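You operate a simulated robot arm through the tools that you are given. There is no shell and no other tool.

The job below is to be done with a simulated two-armed robot. You get a single attempt, and the scene is never put back.

Task
Open the red and blue heater valves, set the heater dial to 80 and start its pump.
Fine: both valves open before the switch goes on; the flow lamp must light.

It is judged by the outcome, as a careful person would: the job done as asked, and still so three seconds after it is handed in. It fails if anything else is knocked over, pushed out of place, dropped, spilled or broken.

Robot
Two 7-joint arms with two-finger parallel grippers on one trunk that stands fixed in place. Base frame: the origin is at the foot of the trunk, x ahead of it, y to its left, z up. Units: mm, degrees, N and s.
The left shoulder is at [132, 182, 830], the right one opposite. With the tool pointing down near the work surface each hand reaches from about 100 to 800 mm from the base axis, measured 20 degrees to its own side. Payload 3.91 kg a hand.
Tool frame (each hand has its own): the origin (TCP) lies between the finger pads and is the grasp point; the fingertips stand 30 mm ahead of it; z points along the fingers, y is the line along which they close. Largest opening 110 mm; finger width 20, thickness 10; the body of the gripper, 48 by 112 mm, starts 55 mm behind the TCP.
Orientation is told as [roll, pitch, yaw] about the base's x, y, z axes, in that order, counted from this pose: with the fingers straight down and closing along the base's y, the tool's x points along the base's -x, its y along +y and its z along -z.

Tools
- The arms move only by the tool apply_moves. It takes "left_steps", "right_steps" or both (then of equal length, played together; a hand with none holds still); each is a list of rows, each a list of 7 numbers: the shift along the tool's x, y, z in mm, then the turn, a rotation vector about the tool's x, y, z in degrees, then the closure, from 0 (fully open) to 1 (shut). In form: [[x, y, z, ax, ay, az, gripper], ...]. A call has 1 to 20 rows; each row shifts and turns the commanded pose from where the row before left it, along the tool's axes as they then stand. Rows are played at 5 a second. More than 50 mm and 8.6 degrees between two rows, or a gripper value outside its range, and nothing of the call is played. A pose out of reach is approached as far as the arm can. The call stops where the force on the tool passes 40 N (or 10 N more than at its start, if that is more) or the arm is blocked; 0.2 s more then pass. Each finger travels about 72 mm/s and halts on what it meets, pressing with about 45 N; the grip force reading is that of the motor and also rises with nothing between the fingers. The clock runs only during rows and for 0.2 s after the last one: add rows that do not move to give the fingers time. It gives the time, the measured TCP pose, the force on the tool (base axes), the opening and the grip force at its end, in the units of the frame above (readings bear some noise), with the torque about the TCP (base axes, N m) and any sound that the robot's microphone picked up.
- Cameras (640 x 400 px; columns grow to the right, rows downward): "scene" is now at [315.7, -25.7, 1012.1]; the picture's right is [-0.30, -0.95, 0.00], its down [-0.51, 0.16, -0.85] and it looks along [0.81, -0.25, -0.53] (base axes); focal length 214 px, centre (320, 200). "left" rides on the left gripper at [72, -17, -103] in its tool frame; the picture's right is [0.23, 0.97, 0.00], its down [-0.76, 0.18, -0.62] and it looks along [-0.61, 0.14, 0.78] (tool axes); focal length 222 px, centre (320, 200). "right" rides on the right gripper at [72, 17, -103] in its tool frame; the picture's right is [-0.23, 0.97, 0.00], its down [-0.76, -0.18, -0.62] and it looks along [-0.61, -0.14, 0.78] (tool axes); focal length 222 px, centre (320, 200). There is no depth. A picture from a camera that has moved, and an enlarged one, comes with that camera's place and axes in the base frame and with its lens. The place of the scene camera against the robot may be out by one fixed shift of up to 18 mm in any direction.
- grab_frame(camera): a new picture of that camera. It takes no simulated time.
- move_column(by): moves the trunk up (or, below 0, down) by that many mm; the arms and the scene camera ride with it, the base frame stays. It gives what a move gives, with no picture.
- head_to(pan, tilt): turns the head with the scene camera to pan (to the left, within 80 degrees either way) and tilt (down, from -29 to 69), counted from straight ahead of the robot (the tilt from the chest, where the trunk bows). It gives what a move gives.
- close_up(camera, box): a new picture of the part [left, top, right, bottom] of that camera's present view, enlarged. It takes no simulated time.
- finish_job(): hands the job in; it is judged then, once.

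Nothing tells you positions but the pictures and the camera data. Unless the task says otherwise, let go and move clear before handing in.

The tools are called after "Emit:" as a command line: name --argument value ..., lists and objects as JSON in quotes. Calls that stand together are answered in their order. apply_moves: Moves the arms, as the interface text tells. Its arguments: {"type":"object","properties":{"left_steps":{"type":"array"},"right_steps":{"type":"array"}},"required":[]} The other tools are called the same way: move_column (by) moves the trunk up or down; head_to (pan, tilt) turns the head that bears the scene camera; grab_frame (camera) takes a picture; close_up (camera, box) takes an enlarged picture of a part of a camera's view; finish_job () hands the job in.

At the start:

```text
t: 0.0
left_eef_pos: [492.1, 79.3, 942.7]
left_orientation: [0.0, -0.1, 0.1]
left_ft_force: [0.2, 0.7, -0.2]
left_wrist_torque: [-0.02, 0.01, -0.01]
left_finger_gap: 110.1
left_gripper_force: 0.1
right_eef_pos: [471.8, -405.1, 940.2]
right_orientation: [0.0, 0.1, 0.0]
right_ft_force: [0.7, -0.5, -0.3]
right_wrist_torque: [-0.01, 0.02, -0.01]
right_finger_gap: 110.0
right_gripper_force: 0.1
trunk travel left (down, up): [-100.0, 414.0]
head pan, tilt (commanded): [-17.3, 32.1]
```

scene: 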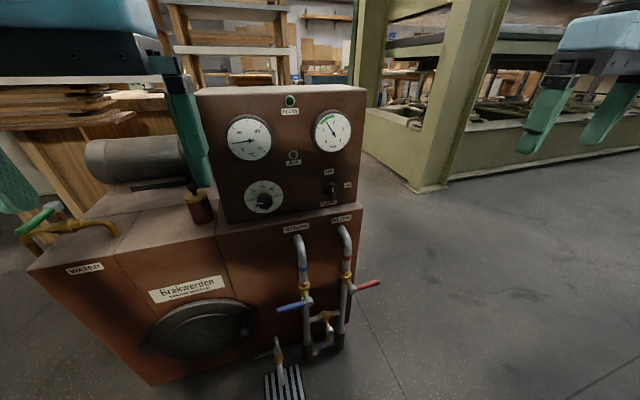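
right: 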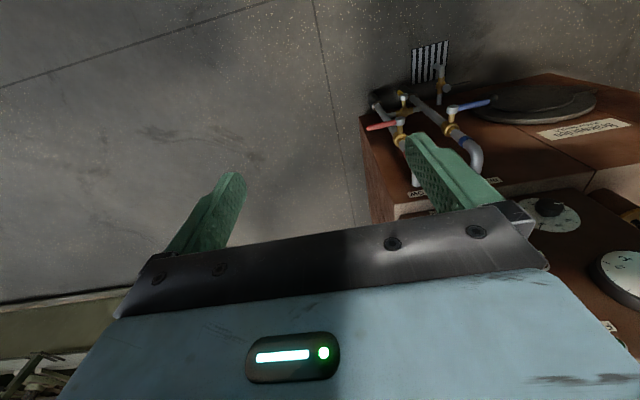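
left: 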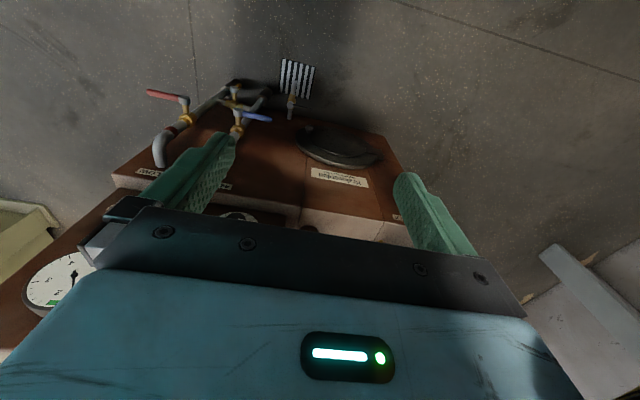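

I see a brown heater unit with a front control panel (two gauges, a dial, a switch, a flow lamp) and two pipes with a blue-handled valve and a red-handled valve on its front. I'll look closer at each part before moving.

Emit:
close_up --camera "scene" --box '[190, 80, 370, 220]'

Emit:
close_up --camera "scene" --box '[250, 210, 400, 380]'

Emit:
close_up --camera "right" --box '[350, 30, 640, 230]'

Emit:
close_up --camera "left" --box '[100, 40, 420, 240]'

Emit:
close_up --camera "scene" --box '[240, 170, 370, 230]'

```text
2.86 times, centred on (280, 150) of scene
camera zoom: at [315.7, -25.7, 1012.1], right [-0.3, -0.95, 0.0], down [-0.51, 0.16, -0.85], along [0.81, -0.25, -0.53], focal length 613 px, centre (434, 343)
```

zoom: 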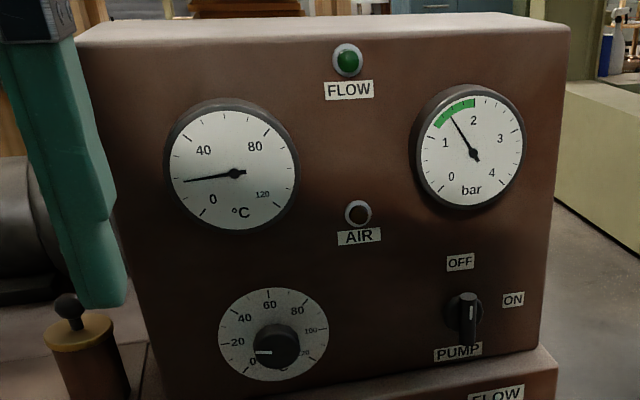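

```text
2.35 times, centred on (325, 295) of scene
camera zoom: at [315.7, -25.7, 1012.1], right [-0.3, -0.95, 0.0], down [-0.51, 0.16, -0.85], along [0.81, -0.25, -0.53], focal length 505 px, centre (308, -24)
```

zoom: 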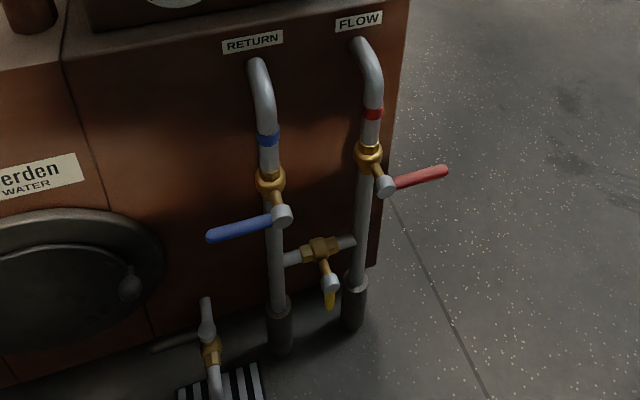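

```text
2.00 times, centred on (495, 130) of right
camera zoom: at [398.8, -387.7, 1043.3], right [0.23, 0.97, 0.0], down [0.76, -0.18, 0.62], along [0.61, -0.14, -0.78], focal length 444 px, centre (-30, 340)
```

zoom: 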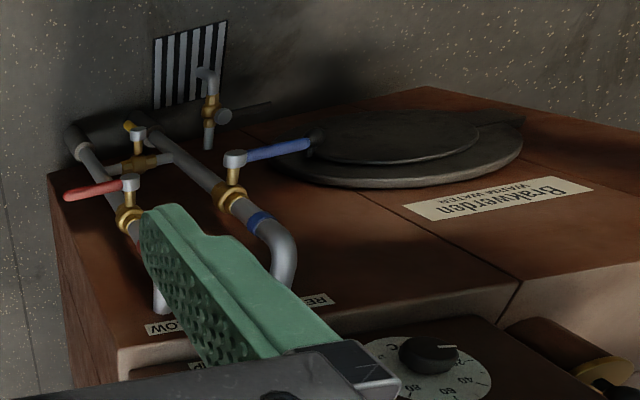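

```text
2.00 times, centred on (260, 140) of left
camera zoom: at [419.1, 63.0, 1047.6], right [-0.23, 0.97, 0.0], down [0.76, 0.18, 0.62], along [0.61, 0.14, -0.78], focal length 444 px, centre (440, 320)
```

zoom: 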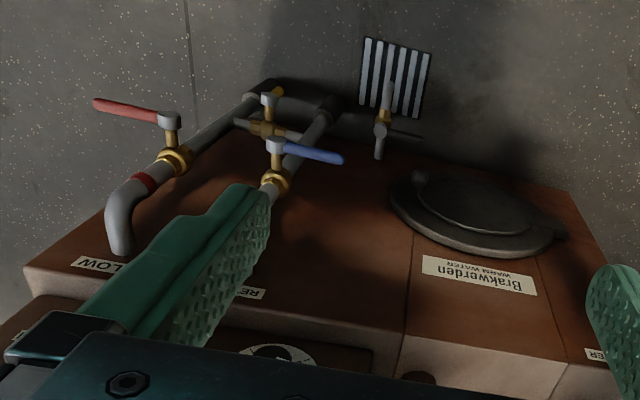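

```text
4.92 times, centred on (305, 200) of scene
camera zoom: at [315.7, -25.7, 1012.1], right [-0.3, -0.95, 0.0], down [-0.51, 0.16, -0.85], along [0.81, -0.25, -0.53], focal length 1056 px, centre (394, 200)
```

zoom: 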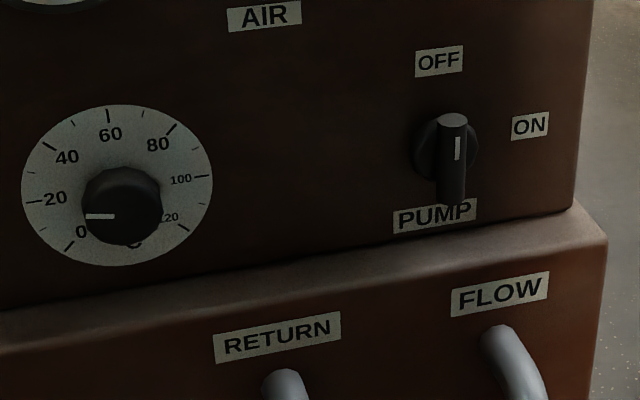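

The heater faces the robot squarely (its front face runs along base y): from the wrist views the red valve hub is near (642, -229, 469) with its handle pointing right, and the blue hub is near (643, -100, 466) with its handle pointing left. The dial is near (762, -28, 725) and the pump switch near (762, -202, 725). I'll tilt the right hand so its camera looks straight at the panel to measure it better.

Emit:
apply_moves --right_steps '[[0, 0, 0, 0, -7.43, 0, 0], [0, 0, 0, 0, -7.43, 0, 0], [0, 0, 0, 0, -7.43, 0, 0], [0, 0, 0, 0, -7.43, 0, 0], [0, 0, 0, 0, -7.43, 0, 0], [0, 0, 0, 0, -7.43, 0, 0], [0, 0, 0, 0, -7.43, 0, 0], [16.3, 33.5, 21.2, 0, 0, 0, 0], [16.3, 33.5, 21.2, 0, 0, 0, 0], [16.3, 33.5, 21.2, 0, 0, 0, 0], [16.3, 33.5, 21.2, 0, 0, 0, 0], [16.3, 33.5, 21.2, 0, 0, 0, 0], [16.3, 33.5, 21.2, 0, 0, 0, 0], [16.3, 33.5, 21.2, 0, 0, 0, 0], [16.3, 33.5, 21.2, 0, 0, 0, 0]]'

```text
t: 3.2
left_eef_pos: [493.7, 80.7, 943.0]
left_orientation: [0.1, 0.1, 0.0]
left_ft_force: [0.2, 0.4, 0.1]
left_wrist_torque: [-0.01, 0.05, 0.01]
left_finger_gap: 109.8
left_gripper_force: 0.0
right_eef_pos: [538.0, -136.7, 739.8]
right_orientation: [0.1, -52.1, -0.1]
right_ft_force: [0.1, 0.1, 0.6]
right_wrist_torque: [0.0, 0.02, -0.01]
right_finger_gap: 110.2
right_gripper_force: 0.0
right hand out of reach, approached as far as the arm can: row 11, 12
trunk travel left (down, up): [-100.0, 414.0]
head pan, tilt (commanded): [-17.3, 32.1]
```

The right hand tilted and moved in front of the panel, with a brief reach limit on the way. Now I'll look at the panel through its camera.

Emit:
grab_frame --camera "right"

Emit:
grab_frame --camera "scene"

```text
taken
camera right: at [411.2, -119.6, 745.1], right [0.14, 0.97, 0.18], down [-0.02, -0.18, 0.98], along [0.99, -0.14, 0.0], focal length 222 px, centre (320, 200)
```

right: 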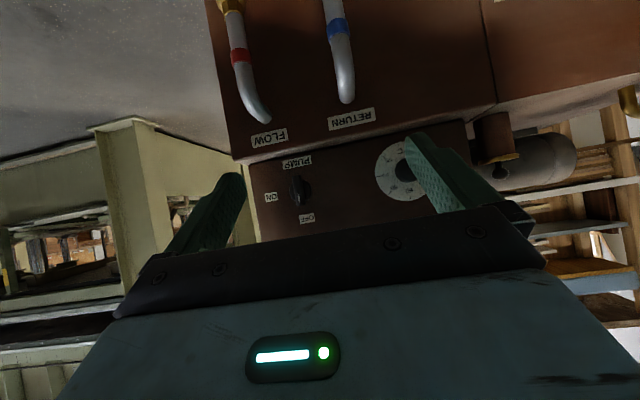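

```text
taken
camera scene: at [316.4, -25.9, 1011.7], right [-0.3, -0.95, 0.0], down [-0.51, 0.16, -0.85], along [0.81, -0.25, -0.53], focal length 214 px, centre (320, 200)
```

scene: 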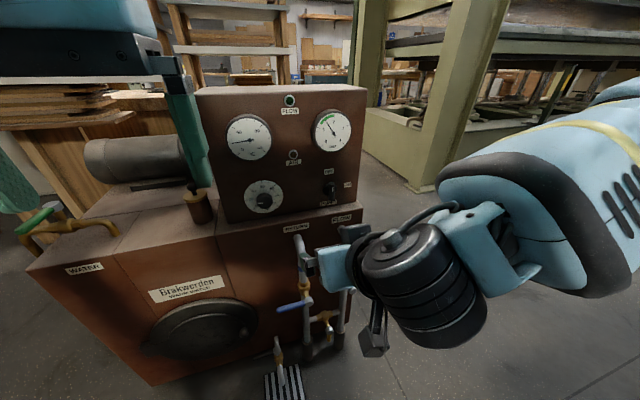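

Emit:
close_up --camera "right" --box '[220, 120, 500, 250]'

Emit:
close_up --camera "right" --box '[360, 120, 480, 210]'

Emit:
close_up --camera "right" --box '[240, 140, 340, 230]'

```text
2.29 times, centred on (360, 185) of right
camera zoom: at [411.2, -119.6, 745.1], right [0.14, 0.97, 0.18], down [-0.02, -0.18, 0.98], along [0.99, -0.14, 0.0], focal length 508 px, centre (229, 234)
```

zoom: 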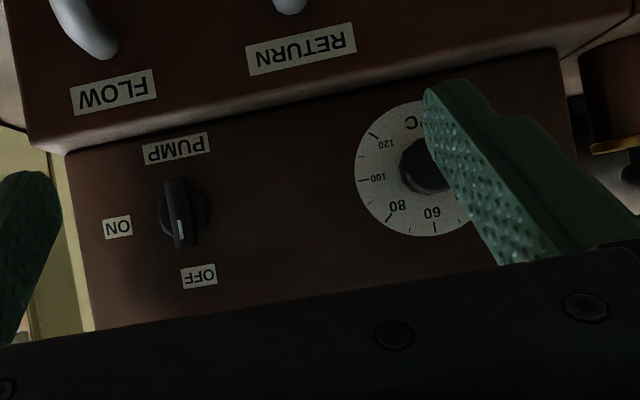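

```text
4.44 times, centred on (420, 165) of right
camera zoom: at [411.2, -119.6, 745.1], right [0.14, 0.97, 0.18], down [-0.02, -0.18, 0.98], along [0.99, -0.14, 0.0], focal length 987 px, centre (-124, 356)
```

zoom: 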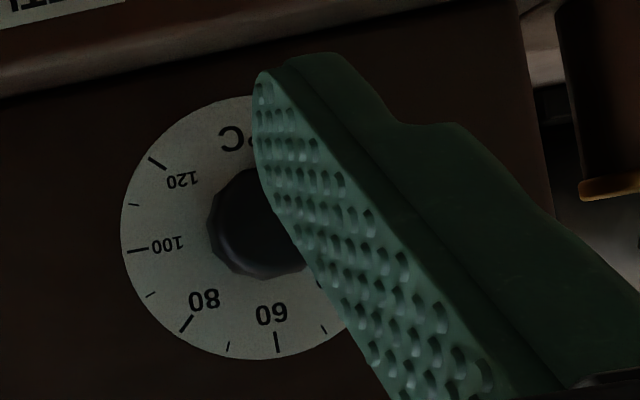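

```text
4.44 times, centred on (290, 185) of right
camera zoom: at [411.2, -119.6, 745.1], right [0.14, 0.97, 0.18], down [-0.02, -0.18, 0.98], along [0.99, -0.14, 0.0], focal length 987 px, centre (453, 267)
```

zoom: 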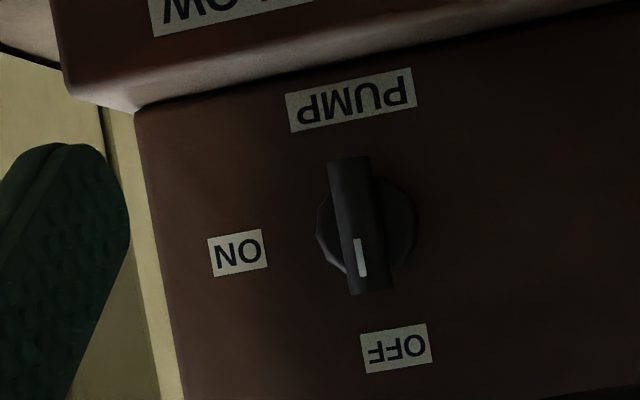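

The switch is a short bar knob with its white mark toward OFF; ON is a quarter turn clockwise as seen from the front. I'll tilt the left hand too, for a second view of the dial from another place.

Emit:
apply_moves --left_steps '[[0, 0, 0, 0, -7.43, 0, 0], [0, 0, 0, 0, -7.43, 0, 0], [0, 0, 0, 0, -7.43, 0, 0], [0, 0, 0, 0, -7.43, 0, 0], [0, 0, 0, 0, -7.43, 0, 0], [0, 0, 0, 0, -7.43, 0, 0], [0, 0, 0, 0, -7.43, 0, 0], [10.9, -14.3, 34.8, 0, 0, 0, 0], [10.9, -14.3, 34.8, 0, 0, 0, 0], [10.9, -14.3, 34.8, 0, 0, 0, 0]]'

Emit:
grab_frame --camera "left"

Emit:
close_up --camera "left" --box '[150, 80, 420, 240]'

```text
t: 5.4
left_eef_pos: [554.9, 38.4, 854.7]
left_orientation: [-0.1, -52.3, 0.2]
left_ft_force: [1.0, 0.3, -0.9]
left_wrist_torque: [-0.02, 0.0, -0.02]
left_finger_gap: 110.1
left_gripper_force: 0.1
right_eef_pos: [537.7, -136.3, 739.8]
right_orientation: [-0.1, -51.9, 0.1]
right_ft_force: [-0.7, -0.4, 0.5]
right_wrist_torque: [-0.02, -0.01, 0.03]
right_finger_gap: 110.1
right_gripper_force: 0.0
trunk travel left (down, up): [-100.0, 414.0]
head pan, tilt (commanded): [-17.3, 32.1]
```

```text
taken
camera left: at [428.5, 20.4, 862.0], right [-0.14, 0.97, -0.18], down [-0.03, 0.18, 0.98], along [0.99, 0.14, 0.0], focal length 222 px, centre (320, 200)
```

left: 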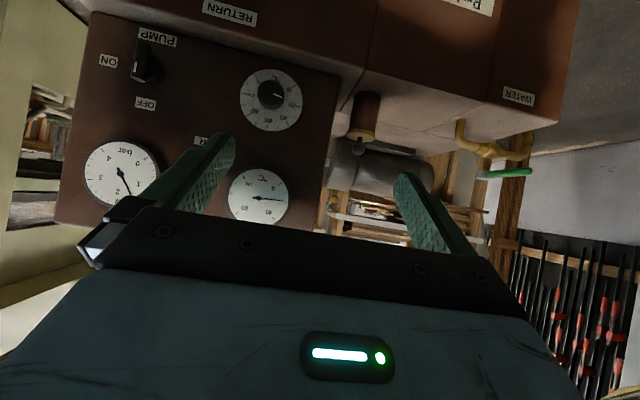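

```text
2.37 times, centred on (285, 160) of left
camera zoom: at [428.5, 20.4, 862.0], right [-0.14, 0.97, -0.18], down [-0.03, 0.18, 0.98], along [0.99, 0.14, 0.0], focal length 526 px, centre (403, 295)
```

zoom: 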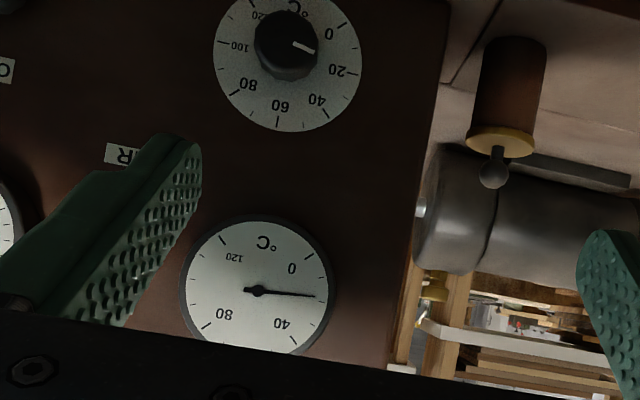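

Emit:
close_up --camera "left" --box '[230, 60, 310, 140]'

Emit:
close_up --camera "left" --box '[90, 20, 190, 120]'

Emit:
close_up --camera "left" --box '[60, 0, 380, 140]'

```text
5.00 times, centred on (270, 100) of left
camera zoom: at [428.5, 20.4, 862.0], right [-0.14, 0.97, -0.18], down [-0.03, 0.18, 0.98], along [0.99, 0.14, 0.0], focal length 1111 px, centre (570, 700)
```

zoom: 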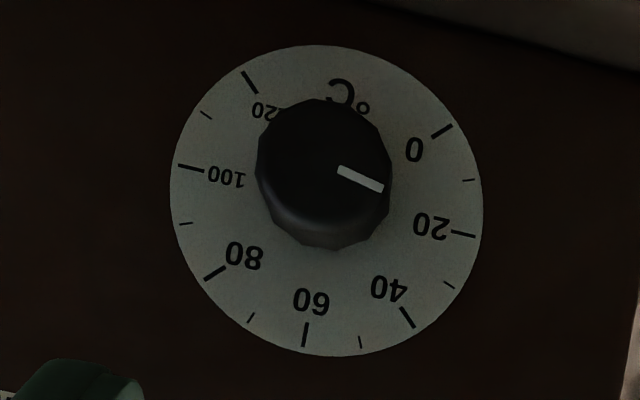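

```text
4.00 times, centred on (140, 70) of left
camera zoom: at [428.5, 20.4, 862.0], right [-0.14, 0.97, -0.18], down [-0.03, 0.18, 0.98], along [0.99, 0.14, 0.0], focal length 888 px, centre (1040, 720)
```

zoom: 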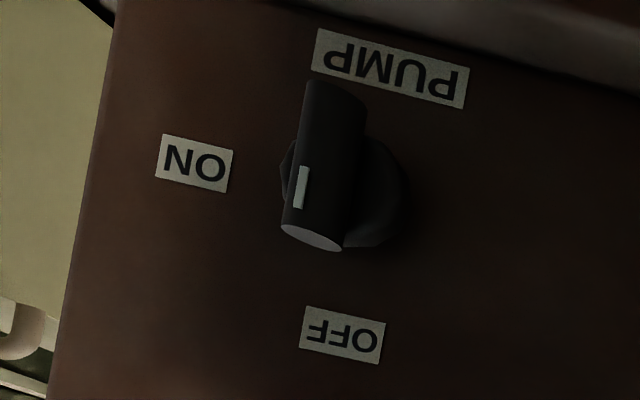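

```text
2.00 times, centred on (220, 70) of left
camera zoom: at [428.5, 20.4, 862.0], right [-0.14, 0.97, -0.18], down [-0.03, 0.18, 0.98], along [0.99, 0.14, 0.0], focal length 444 px, centre (520, 460)
```

zoom: 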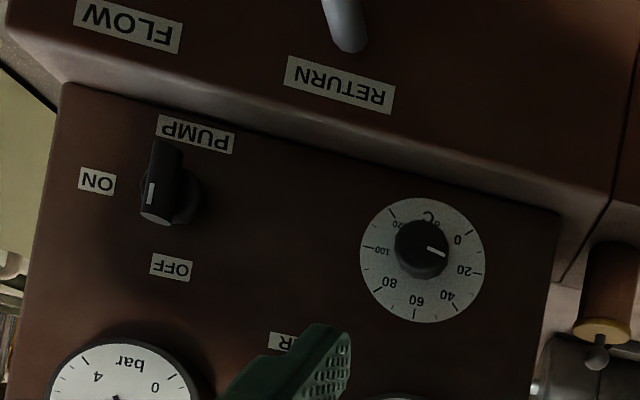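

The dial disc centre comes out near (785, -30, 724), its knob face near x = 759 and the pointer at about 25; the switch bar is centred near (752, -198, 725). I'll lower the trunk so the valves are easier to reach, then bring the right hand closed and level toward the red valve.

Emit:
move_column --by -100

```text
t: 6.7
left_eef_pos: [554.3, 36.9, 753.2]
left_orientation: [0.0, -52.0, 0.2]
left_ft_force: [-0.1, 0.2, 0.8]
left_wrist_torque: [-0.02, 0.0, 0.02]
left_finger_gap: 110.0
left_gripper_force: 0.0
right_eef_pos: [536.5, -136.3, 639.8]
right_orientation: [0.0, -52.1, 0.1]
right_ft_force: [0.4, 0.0, -0.7]
right_wrist_torque: [0.0, -0.02, -0.01]
right_finger_gap: 109.9
right_gripper_force: 0.1
trunk travel left (down, up): [0.0, 514.0]
head pan, tilt (commanded): [-17.3, 32.1]
```

Emit:
apply_moves --right_steps '[[0, -30.6, 0, 0, -7.6, 0, 1], [0, -30.6, 0, 0, -7.6, 0, 1], [0, -30.6, 0, 0, -7.6, 0, 1], [0, -30.6, 0, 0, -7.6, 0, 1], [0, -30.6, 0, 0, -7.6, 0, 1]]'

Emit:
grab_frame --camera "scene"

Emit:
grab_frame --camera "right"

```text
t: 7.9
left_eef_pos: [554.7, 37.9, 753.0]
left_orientation: [0.0, -51.9, 0.1]
left_ft_force: [0.1, 0.9, -0.2]
left_wrist_torque: [0.01, 0.0, 0.0]
left_finger_gap: 110.1
left_gripper_force: 0.0
right_eef_pos: [585.4, -275.2, 634.0]
right_orientation: [-131.8, -89.9, 131.8]
right_ft_force: [0.6, -0.5, 0.7]
right_wrist_torque: [-0.01, 0.0, -0.01]
right_finger_gap: 0.0
right_gripper_force: 37.8
right hand out of reach, approached as far as the arm can: row 1, 2, 3
trunk travel left (down, up): [0.0, 514.0]
head pan, tilt (commanded): [-17.3, 32.1]
```

```text
taken
camera scene: at [343.1, -25.6, 920.5], right [-0.3, -0.95, 0.0], down [-0.51, 0.16, -0.85], along [0.81, -0.25, -0.53], focal length 214 px, centre (320, 200)
```

scene: 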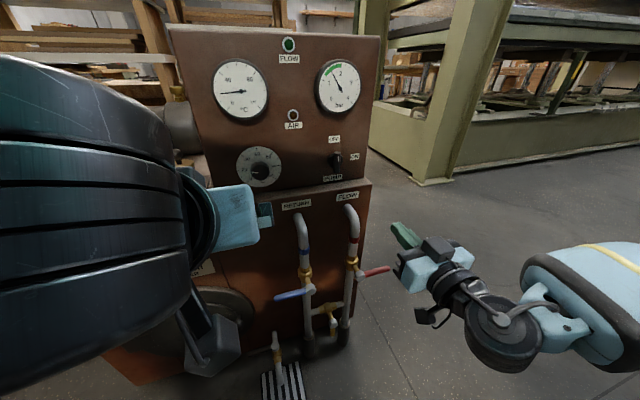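

```text
taken
camera right: at [482.4, -258.4, 560.9], right [0.0, 0.97, 0.23], down [-0.62, -0.18, 0.76], along [0.78, -0.14, 0.61], focal length 222 px, centre (320, 200)
```

right: 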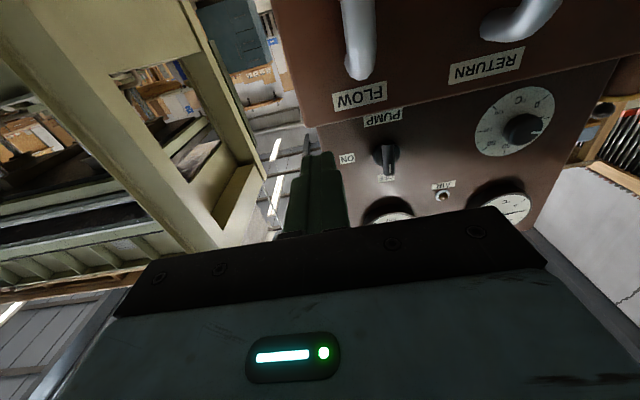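

The right hand is level and closed at (585, -275, 634). I'll lower it to the right of the red handle's end, then come in under the handle.

Emit:
apply_moves --right_steps '[[0, -40, 0, 0, 0, 0, 1], [0, -35, 0, 0, 0, 0, 1], [40, 0, 0, 0, 0, 0, 1], [40, 0, 0, 0, 0, 0, 1], [40, 0, 0, 0, 0, 0, 1], [40, 0, 0, 0, 0, 0, 1], [40, 0, 0, 0, 0, 0, 1]]'

Emit:
grab_frame --camera "scene"

Emit:
grab_frame --camera "right"

```text
t: 9.5
left_eef_pos: [555.7, 38.3, 752.7]
left_orientation: [0.0, -52.0, 0.0]
left_ft_force: [0.2, 0.5, -1.1]
left_wrist_torque: [0.01, -0.01, -0.04]
left_finger_gap: 109.9
left_gripper_force: 0.0
right_eef_pos: [587.3, -350.6, 435.7]
right_orientation: [178.4, -89.9, -178.3]
right_ft_force: [-0.8, 0.2, -0.1]
right_wrist_torque: [-0.02, -0.01, -0.03]
right_finger_gap: 0.1
right_gripper_force: 37.8
trunk travel left (down, up): [0.0, 514.0]
head pan, tilt (commanded): [-17.3, 32.1]
```

```text
taken
camera scene: at [343.0, -25.7, 920.5], right [-0.3, -0.95, 0.0], down [-0.51, 0.16, -0.85], along [0.81, -0.25, -0.53], focal length 214 px, centre (320, 200)
```

scene: 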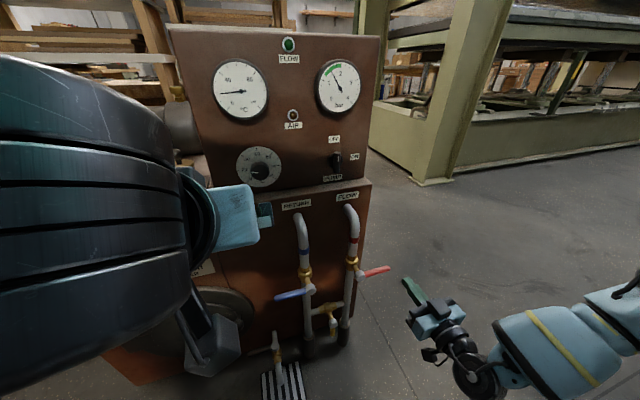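

```text
taken
camera right: at [483.0, -333.4, 361.7], right [0.0, 0.97, 0.23], down [-0.62, -0.18, 0.76], along [0.78, -0.14, 0.61], focal length 222 px, centre (320, 200)
```

right: 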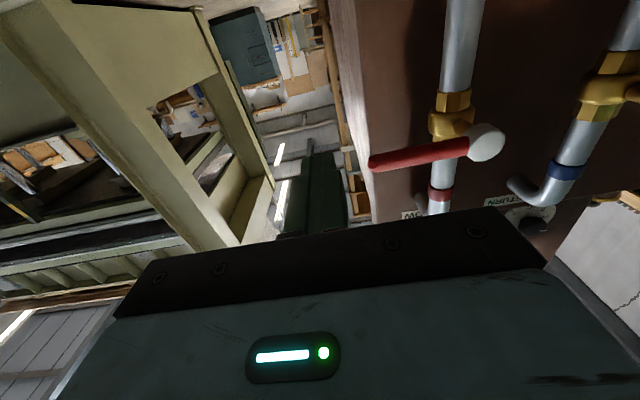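

Emit:
close_up --camera "right" --box '[350, 60, 540, 220]'

Emit:
close_up --camera "scene" --box '[260, 180, 460, 380]'

```text
2.50 times, centred on (445, 140) of right
camera zoom: at [483.0, -333.4, 361.7], right [0.0, 0.97, 0.23], down [-0.62, -0.18, 0.76], along [0.78, -0.14, 0.61], focal length 555 px, centre (8, 350)
```

zoom: 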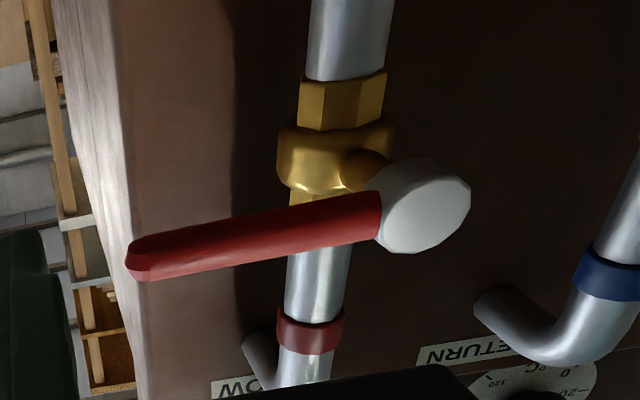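

```text
2.00 times, centred on (360, 280) of scene
camera zoom: at [343.0, -25.7, 920.5], right [-0.3, -0.95, 0.0], down [-0.51, 0.16, -0.85], along [0.81, -0.25, -0.53], focal length 429 px, centre (240, 40)
```

zoom: 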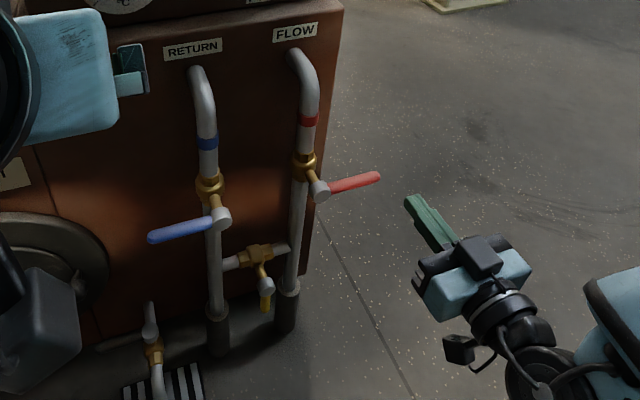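

The hub of the red valve is at about (y -230, z 457) with the handle around 7 mm half-thick, so I'll slip the closed fingertips under the handle about 60 mm out from the hub.

Emit:
apply_moves --right_steps '[[6, 20, 0, 0, 0, 0, 1], [0, 40, 0, 0, 0, 0, 1], [0, 0, 20, 0, 0, 0, 1], [0, 0, 20, 0, 0, 0, 1]]'

Emit:
close_up --camera "scene" --box '[260, 180, 460, 380]'

Emit:
grab_frame --camera "right"

```text
t: 10.5
left_eef_pos: [553.1, 37.3, 753.5]
left_orientation: [0.0, -52.0, 0.1]
left_ft_force: [-0.6, -0.2, 0.2]
left_wrist_torque: [0.0, 0.0, -0.02]
left_finger_gap: 109.7
left_gripper_force: 0.1
right_eef_pos: [625.8, -290.0, 427.9]
right_orientation: [-153.1, -89.9, 153.1]
right_ft_force: [0.5, -0.5, 0.6]
right_wrist_torque: [0.01, 0.01, -0.02]
right_finger_gap: 0.0
right_gripper_force: 37.9
trunk travel left (down, up): [0.0, 514.0]
head pan, tilt (commanded): [-17.3, 32.1]
```

```text
2.00 times, centred on (360, 280) of scene
camera zoom: at [342.9, -25.7, 920.5], right [-0.3, -0.95, 0.0], down [-0.51, 0.16, -0.85], along [0.81, -0.25, -0.53], focal length 429 px, centre (240, 40)
```

zoom: 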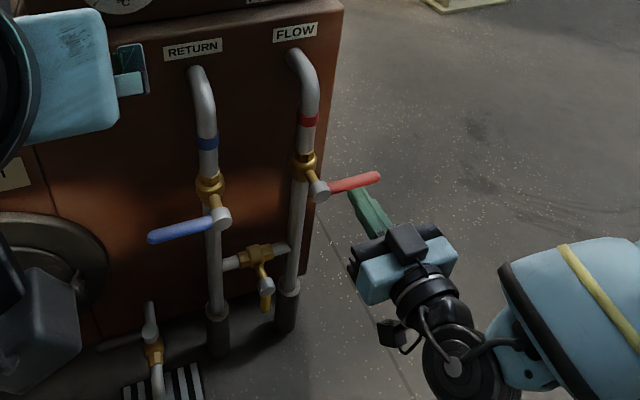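

```text
taken
camera right: at [522.3, -273.2, 355.3], right [0.0, 0.97, 0.23], down [-0.62, -0.18, 0.76], along [0.78, -0.14, 0.61], focal length 222 px, centre (320, 200)
```

right: 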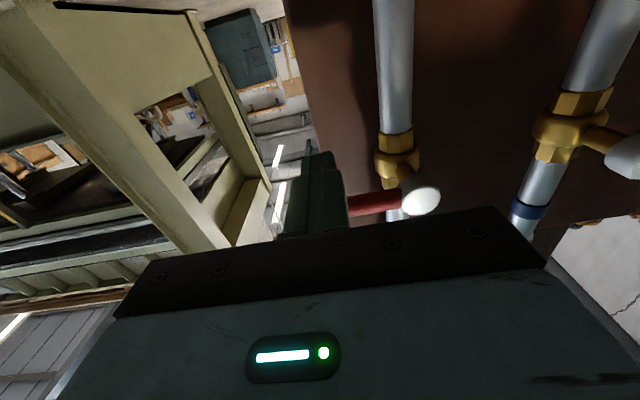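

The fingertips are beneath the red handle. I'll push gently upward in small steps and watch the force.

Emit:
apply_moves --right_steps '[[-5, 0, 0, 0, 0, 0, 1], [-5, 0, 0, 0, 0, 0, 1], [-4, 0, 0, 0, 0, 0, 1], [-4, 0, 0, 0, 0, 0, 1], [-4, 0, 0, 0, 0, 0, 1]]'

Emit:
close_up --camera "scene" --box '[260, 180, 460, 380]'

```text
t: 11.7
left_eef_pos: [555.3, 37.5, 753.8]
left_orientation: [0.0, -52.0, 0.1]
left_ft_force: [-0.5, -0.2, -0.7]
left_wrist_torque: [0.01, 0.0, 0.03]
left_finger_gap: 110.0
left_gripper_force: 0.1
right_eef_pos: [626.2, -289.9, 449.5]
right_orientation: [-58.2, -90.1, 58.2]
right_ft_force: [-1.0, -1.0, -2.9]
right_wrist_torque: [-0.02, 0.01, 0.0]
right_finger_gap: 0.2
right_gripper_force: 37.8
trunk travel left (down, up): [0.0, 514.0]
head pan, tilt (commanded): [-17.3, 32.1]
```

```text
2.00 times, centred on (360, 280) of scene
camera zoom: at [343.1, -25.8, 920.5], right [-0.3, -0.95, 0.0], down [-0.51, 0.16, -0.85], along [0.81, -0.25, -0.53], focal length 429 px, centre (240, 40)
```

zoom: 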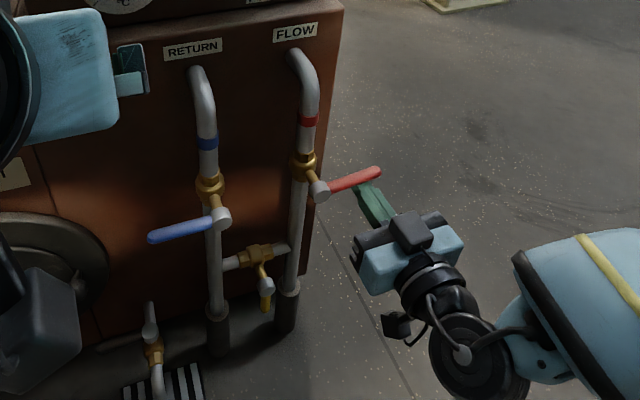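

The handle is turning upward with only about 3 N, so up is the opening direction for red. I'll follow its arc round to nearly vertical.

Emit:
apply_moves --right_steps '[[-7, -1.5, 0, 0, 0, 0, 1], [-7, -1.6, 0, 0, 0, 0, 1], [-7.7, 1.7, 0, 0, 0, 0, 1], [-7.7, 1.7, 0, 0, 0, 0, 1], [-7.4, 4, 0, 0, 0, 0, 1], [-7.3, 4.1, 0, 0, 0, 0, 1], [-6.3, 6.2, 0, 0, 0, 0, 1], [-6.2, 6.2, 0, 0, 0, 0, 1], [-3.2, 5.2, 0, 0, 0, 0, 1], [-3.1, 5.2, 0, 0, 0, 0, 1]]'

Emit:
close_up --camera "scene" --box '[260, 180, 460, 380]'

Emit:
grab_frame --camera "right"

```text
t: 13.9
left_eef_pos: [554.6, 37.0, 754.4]
left_orientation: [0.0, -51.9, 0.1]
left_ft_force: [0.2, 0.1, 0.2]
left_wrist_torque: [0.01, 0.0, -0.03]
left_finger_gap: 109.7
left_gripper_force: 0.1
right_eef_pos: [626.0, -259.4, 513.6]
right_orientation: [-150.1, -90.0, 150.1]
right_ft_force: [-1.0, -1.4, -2.0]
right_wrist_torque: [-0.01, 0.01, -0.01]
right_finger_gap: 0.2
right_gripper_force: 37.4
trunk travel left (down, up): [0.0, 514.0]
head pan, tilt (commanded): [-17.3, 32.1]
```

```text
2.00 times, centred on (360, 280) of scene
camera zoom: at [343.1, -25.8, 920.5], right [-0.3, -0.95, 0.0], down [-0.51, 0.16, -0.85], along [0.81, -0.25, -0.53], focal length 429 px, centre (240, 40)
```

zoom: 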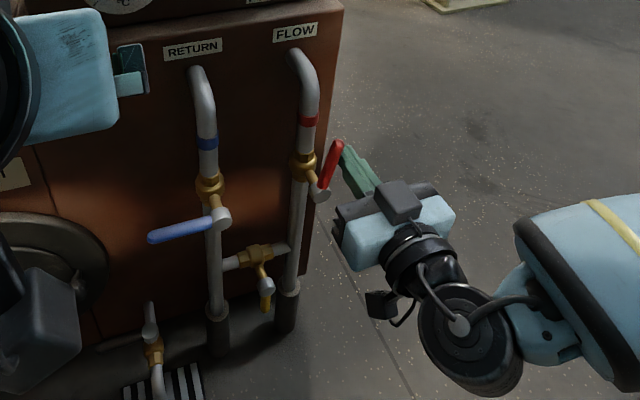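

```text
taken
camera right: at [522.1, -242.1, 440.5], right [0.0, 0.97, 0.23], down [-0.62, -0.18, 0.76], along [0.78, -0.14, 0.61], focal length 222 px, centre (320, 200)
```

right: 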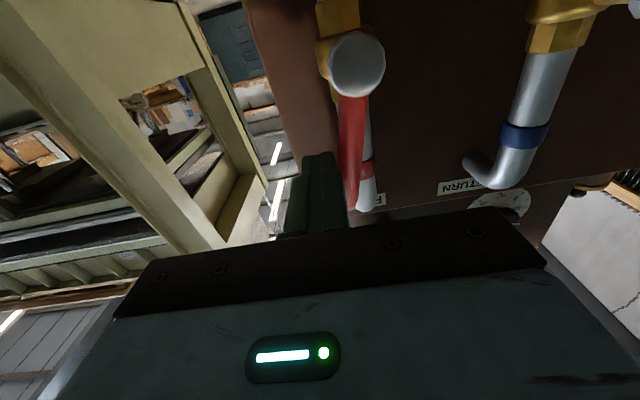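

The handle is near 75 degrees now. I'll push it the rest of the way in small sideways steps until its stop is felt.

Emit:
apply_moves --right_steps '[[-1.5, 4, 0, 0, 0, 0, 1], [-1.5, 4, 0, 0, 0, 0, 1], [0, 4, 0, 0, 0, 0, 1]]'

Emit:
close_up --camera "scene" --box '[290, 200, 390, 300]'

Emit:
close_up --camera "right" --box '[270, 0, 450, 220]'

```text
t: 14.7
left_eef_pos: [554.9, 38.0, 753.1]
left_orientation: [0.0, -52.0, 0.1]
left_ft_force: [0.5, -0.4, -0.3]
left_wrist_torque: [0.01, -0.01, 0.0]
left_finger_gap: 110.1
left_gripper_force: 0.0
right_eef_pos: [625.2, -246.9, 517.4]
right_orientation: [-175.9, -90.0, 175.9]
right_ft_force: [-1.0, -1.9, -1.1]
right_wrist_torque: [0.04, -0.02, -0.04]
right_finger_gap: 0.0
right_gripper_force: 37.9
trunk travel left (down, up): [0.0, 514.0]
head pan, tilt (commanded): [-17.3, 32.1]
```

```text
4.00 times, centred on (340, 250) of scene
camera zoom: at [343.0, -25.8, 920.5], right [-0.3, -0.95, 0.0], down [-0.51, 0.16, -0.85], along [0.81, -0.25, -0.53], focal length 858 px, centre (240, 0)
```

zoom: 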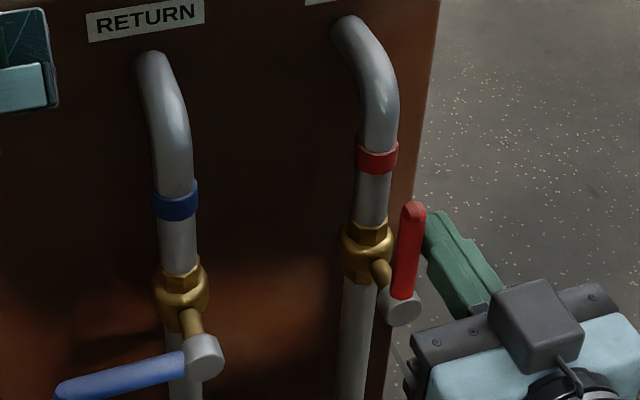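

```text
1.82 times, centred on (360, 110) of right
camera zoom: at [522.4, -230.2, 443.2], right [0.0, 0.97, 0.23], down [-0.63, -0.18, 0.76], along [0.78, -0.14, 0.61], focal length 404 px, centre (247, 364)
```

zoom: 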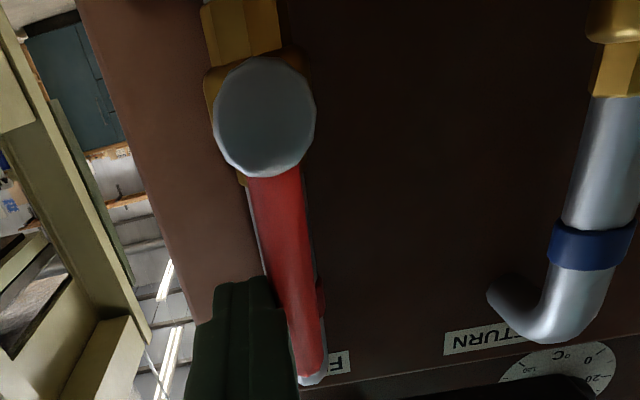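

Emit:
apply_moves --right_steps '[[0, 2, 0, 0, 0, 0, 1], [0, 2, 0, 0, 0, 0, 1], [0, 1.5, 0, 0, 0, 0, 1]]'

Emit:
close_up --camera "right" --box '[270, 0, 450, 220]'

```text
t: 15.5
left_eef_pos: [555.0, 36.8, 755.2]
left_orientation: [0.2, -52.2, 0.0]
left_ft_force: [-0.7, 0.6, 0.0]
left_wrist_torque: [0.02, 0.01, -0.04]
left_finger_gap: 110.1
left_gripper_force: 0.1
right_eef_pos: [625.7, -245.4, 517.4]
right_orientation: [-159.3, -89.8, 158.6]
right_ft_force: [-8.0, -30.8, 7.5]
right_wrist_torque: [0.03, -0.11, -0.46]
right_finger_gap: 0.2
right_gripper_force: 37.4
trunk travel left (down, up): [0.0, 514.0]
head pan, tilt (commanded): [-17.3, 32.1]
```

```text
1.82 times, centred on (360, 110) of right
camera zoom: at [522.7, -227.9, 443.0], right [0.01, 0.97, 0.23], down [-0.63, -0.17, 0.76], along [0.78, -0.15, 0.61], focal length 404 px, centre (247, 364)
```

zoom: 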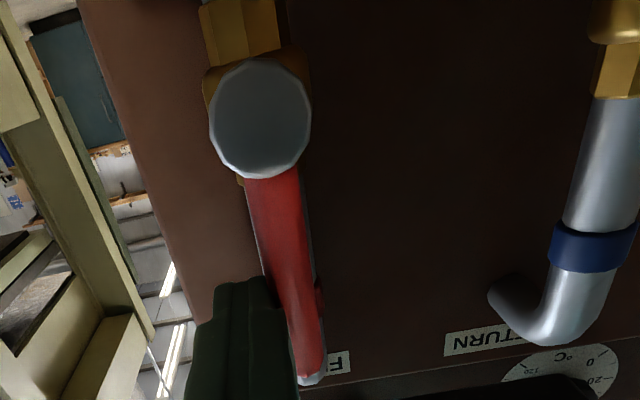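

The red handle met its stop at 31 N, standing vertical in line with its pipe, so red is open. I'll back the right hand away and bring the left hand level and closed for the blue valve.

Emit:
apply_moves --right_steps '[[0, -8, 0, 0, 0, 0, 1], [0, -12, 0, 0, 0, 0, 1], [0, 0, -20, 0, 0, 0, 1], [0, 0, -20, 0, 0, 0, 1], [0, -40, 0, 0, 0, 0, 1], [0, -40, 0, 0, 0, 0, 1]]' --left_steps '[[0, 0, 0, 0, -6.4, 0, 1], [0, 0, 0, 0, -6.4, 0, 1], [0, 0, 0, 0, -6.4, 0, 1], [0, 0, 0, 0, -6.4, 0, 1], [0, 0, 0, 0, -6.4, 0, 1], [0, 0, 0, 0, -6.0, 0, 1]]'

Emit:
close_up --camera "scene" --box '[240, 170, 440, 350]'

Emit:
grab_frame --camera "scene"

Emit:
grab_frame --camera "left"

```text
t: 16.9
left_eef_pos: [555.3, 37.0, 753.1]
left_orientation: [-165.1, -89.9, 165.2]
left_ft_force: [-0.1, -0.2, -0.1]
left_wrist_torque: [0.0, -0.01, 0.02]
left_finger_gap: 0.0
left_gripper_force: 37.4
right_eef_pos: [584.7, -341.5, 517.2]
right_orientation: [-158.7, -90.1, 158.8]
right_ft_force: [0.1, 0.1, 0.4]
right_wrist_torque: [-0.02, 0.02, -0.02]
right_finger_gap: 0.1
right_gripper_force: 37.9
trunk travel left (down, up): [0.0, 514.0]
head pan, tilt (commanded): [-17.3, 32.1]
```

```text
2.22 times, centred on (340, 260) of scene
camera zoom: at [343.0, -25.4, 920.5], right [-0.3, -0.95, 0.0], down [-0.51, 0.16, -0.85], along [0.81, -0.25, -0.53], focal length 477 px, centre (276, 67)
```

zoom: 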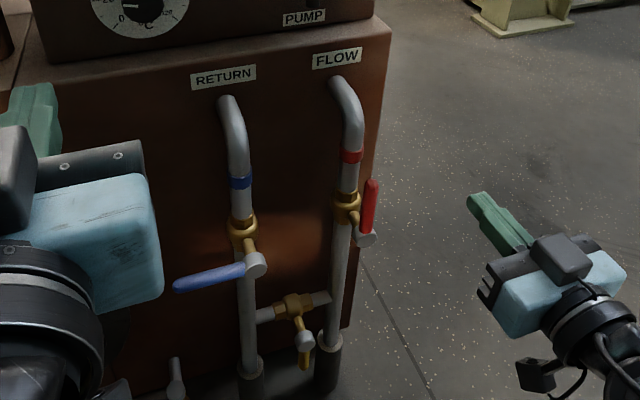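

```text
taken
camera scene: at [343.0, -25.4, 920.5], right [-0.3, -0.95, 0.0], down [-0.51, 0.16, -0.85], along [0.81, -0.25, -0.53], focal length 214 px, centre (320, 200)
```

scene: 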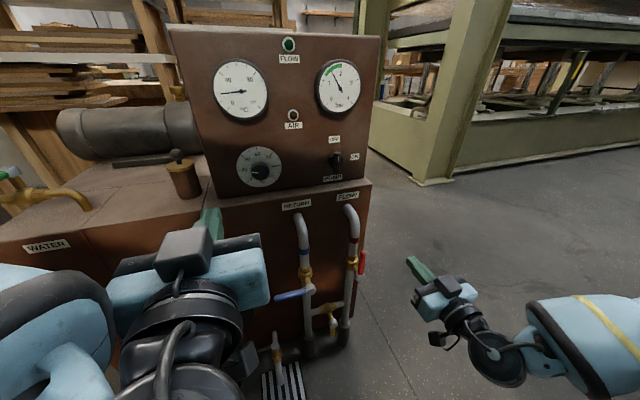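

```text
taken
camera left: at [450.7, 20.5, 681.4], right [0.0, 0.97, -0.23], down [-0.62, 0.18, 0.76], along [0.78, 0.14, 0.61], focal length 222 px, centre (320, 200)
```

left: 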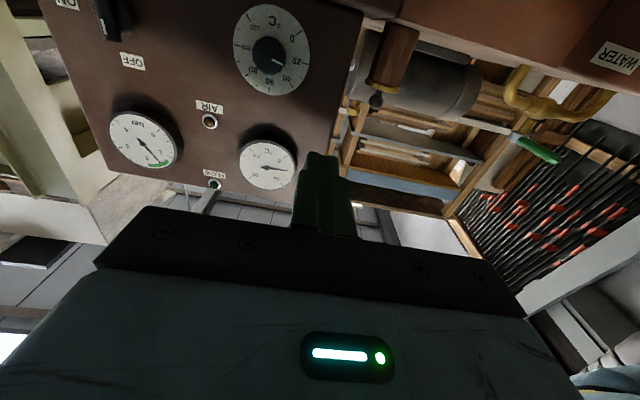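

Emit:
apply_moves --left_steps '[[43, 0, 0, 0, 0, 0, 1], [43, 0, 0, 0, 0, 0, 1], [43, 0, 0, 0, 0, 0, 1], [43, 0, 0, 0, 0, 0, 1], [43, 0, 0, 0, 0, 0, 1], [43, 0, 0, 0, 0, 0, 1]]'

Emit:
grab_frame --camera "scene"

Emit:
grab_frame --camera "left"

Emit:
grab_frame --camera "right"

```text
t: 18.3
left_eef_pos: [561.4, 33.0, 495.3]
left_orientation: [18.7, -89.7, -18.8]
left_ft_force: [-0.6, 0.3, -0.5]
left_wrist_torque: [-0.02, -0.01, 0.06]
left_finger_gap: 0.0
left_gripper_force: 38.0
left hand out of reach, approached as far as the arm can: row 6
right_eef_pos: [584.9, -342.3, 516.3]
right_orientation: [-163.0, -90.0, 163.2]
right_ft_force: [-0.6, -0.4, -0.3]
right_wrist_torque: [-0.01, -0.01, -0.01]
right_finger_gap: 0.0
right_gripper_force: 37.7
trunk travel left (down, up): [0.0, 514.0]
head pan, tilt (commanded): [-17.3, 32.1]
```

```text
taken
camera scene: at [342.9, -26.0, 920.5], right [-0.3, -0.95, 0.0], down [-0.51, 0.16, -0.85], along [0.81, -0.25, -0.53], focal length 214 px, centre (320, 200)
```

scene: 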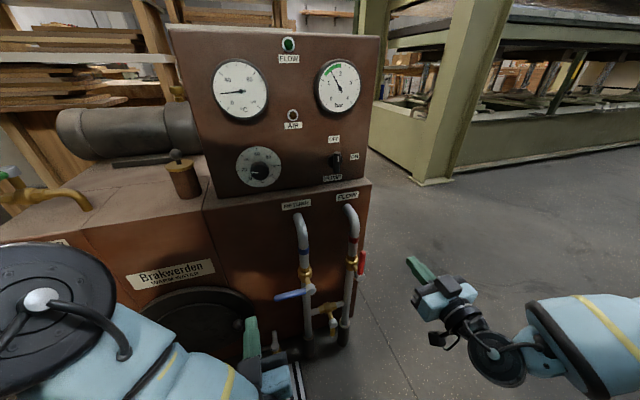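

```text
taken
camera left: at [456.9, 15.5, 424.4], right [0.0, 0.97, -0.23], down [-0.62, 0.18, 0.77], along [0.79, 0.14, 0.6], focal length 222 px, centre (320, 200)
```

left: 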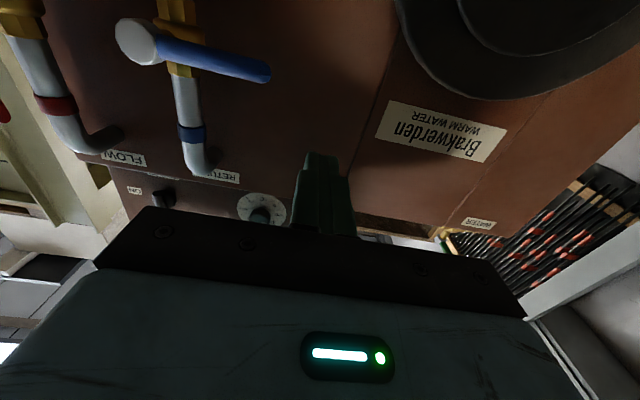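

```text
taken
camera right: at [481.6, -324.9, 442.5], right [0.0, 0.97, 0.23], down [-0.62, -0.18, 0.76], along [0.78, -0.14, 0.61], focal length 222 px, centre (320, 200)
```

right: 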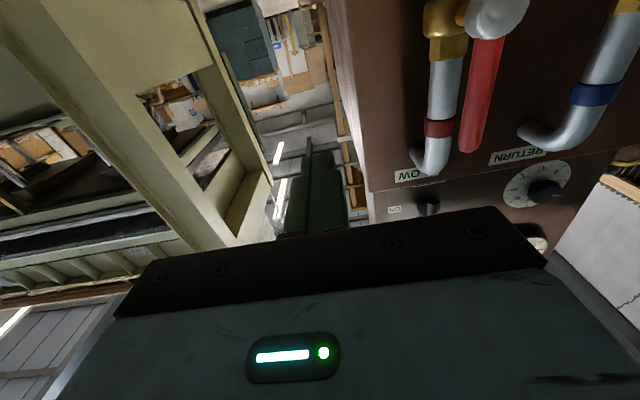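

The left hand is level at (561, 33, 495) and the blue handle lies at about z 459 with its tip at y -17. I'll place the closed fingertips above it and press down gently.

Emit:
apply_moves --left_steps '[[0, 0, 20, 0, 0, 0, 1], [0, -37, 0, 0, 0, 0, 1], [0, -36, 0, 0, 0, 0, 1], [0, 0, 22, 0, 0, 0, 1], [0, 0, 22, 0, 0, 0, 1]]'

Emit:
grab_frame --camera "left"

Emit:
close_up --camera "scene" --box '[200, 200, 400, 400]'

Emit:
grab_frame --camera "right"

```text
t: 19.5
left_eef_pos: [628.5, -40.4, 498.4]
left_orientation: [128.6, -89.9, -128.4]
left_ft_force: [-0.3, 0.9, 0.4]
left_wrist_torque: [0.02, 0.0, -0.03]
left_finger_gap: 0.1
left_gripper_force: 37.2
right_eef_pos: [585.9, -342.2, 515.8]
right_orientation: [-148.3, -89.9, 148.3]
right_ft_force: [0.3, 0.0, -0.8]
right_wrist_torque: [0.0, 0.0, -0.04]
right_finger_gap: 0.0
right_gripper_force: 37.4
trunk travel left (down, up): [0.0, 514.0]
head pan, tilt (commanded): [-17.3, 32.1]
```

```text
taken
camera left: at [524.4, -56.5, 426.2], right [0.0, 0.97, -0.23], down [-0.62, 0.17, 0.76], along [0.78, 0.14, 0.61], focal length 222 px, centre (320, 200)
```

left: 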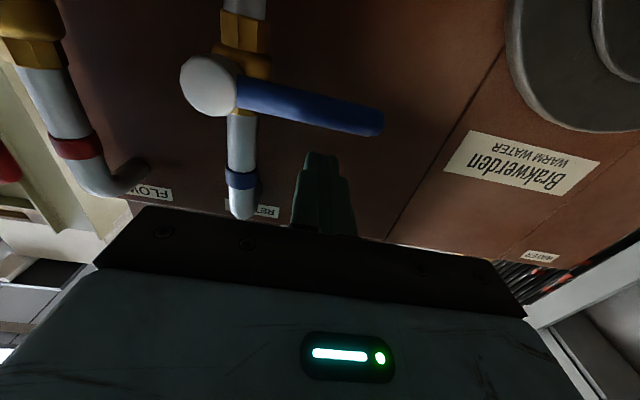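

```text
2.00 times, centred on (300, 300) of scene
camera zoom: at [343.0, -25.7, 920.5], right [-0.3, -0.95, 0.0], down [-0.51, 0.16, -0.85], along [0.81, -0.25, -0.53], focal length 429 px, centre (360, 0)
```

zoom: 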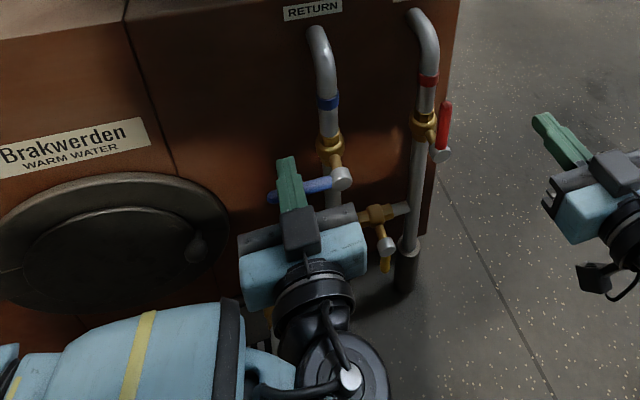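

```text
taken
camera right: at [481.7, -324.8, 442.6], right [0.0, 0.97, 0.23], down [-0.62, -0.18, 0.76], along [0.78, -0.14, 0.61], focal length 222 px, centre (320, 200)
```

right: 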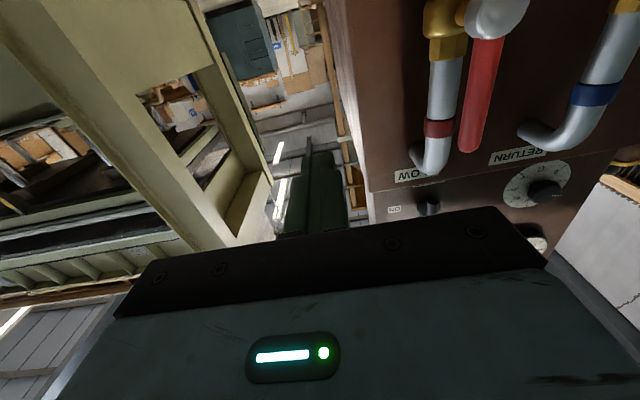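

Emit:
apply_moves --left_steps '[[10, 0, 0, 0, 0, 0, 1], [10, 0, 0, 0, 0, 0, 1], [4, 0, 0, 0, 0, 0, 1], [4, 0, 0, 0, 0, 0, 1], [3, 0, 0, 0, 0, 0, 1]]'

Emit:
close_up --camera "scene" --box '[200, 200, 400, 400]'

Emit:
grab_frame --camera "left"

```text
t: 20.7
left_eef_pos: [630.7, -41.1, 476.8]
left_orientation: [-157.0, -88.7, 157.1]
left_ft_force: [0.6, -1.2, 8.2]
left_wrist_torque: [0.01, -0.14, 0.09]
left_finger_gap: 0.1
left_gripper_force: 37.4
right_eef_pos: [585.7, -341.9, 516.7]
right_orientation: [-151.3, -89.8, 151.5]
right_ft_force: [-0.1, -0.4, 0.1]
right_wrist_torque: [-0.02, 0.02, 0.0]
right_finger_gap: 0.0
right_gripper_force: 38.1
trunk travel left (down, up): [0.0, 514.0]
head pan, tilt (commanded): [-17.3, 32.1]
stopped in row 5 (left hand): the force on the tool passed its limit at 42 N (the readings are from after the stop); the commanded pose is now the measured one
```

```text
2.00 times, centred on (300, 300) of scene
camera zoom: at [342.5, -25.7, 920.7], right [-0.3, -0.95, 0.0], down [-0.51, 0.16, -0.85], along [0.81, -0.25, -0.53], focal length 429 px, centre (360, 0)
```

zoom: 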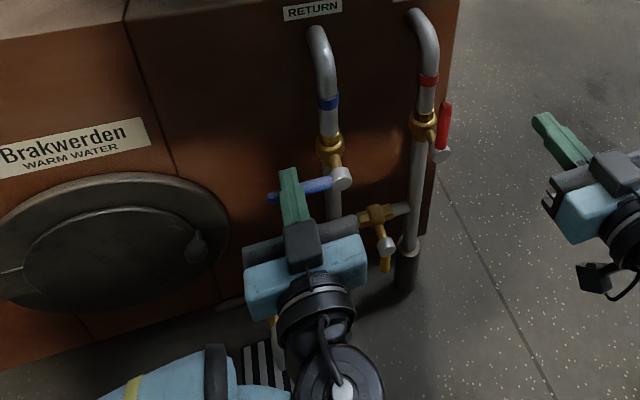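

```text
taken
camera left: at [526.6, -58.2, 403.5], right [0.0, 0.97, -0.24], down [-0.64, 0.18, 0.75], along [0.77, 0.15, 0.62], focal length 222 px, centre (320, 200)
```

left: 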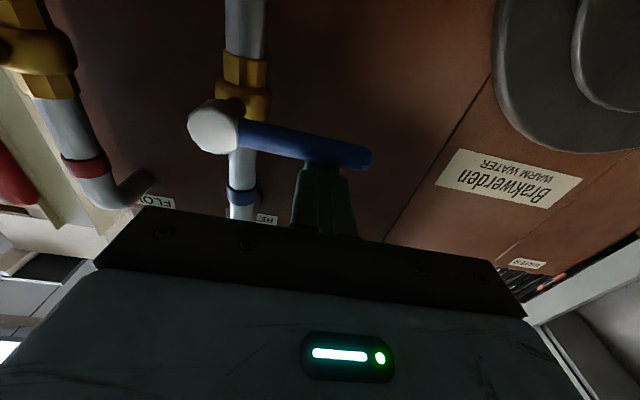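

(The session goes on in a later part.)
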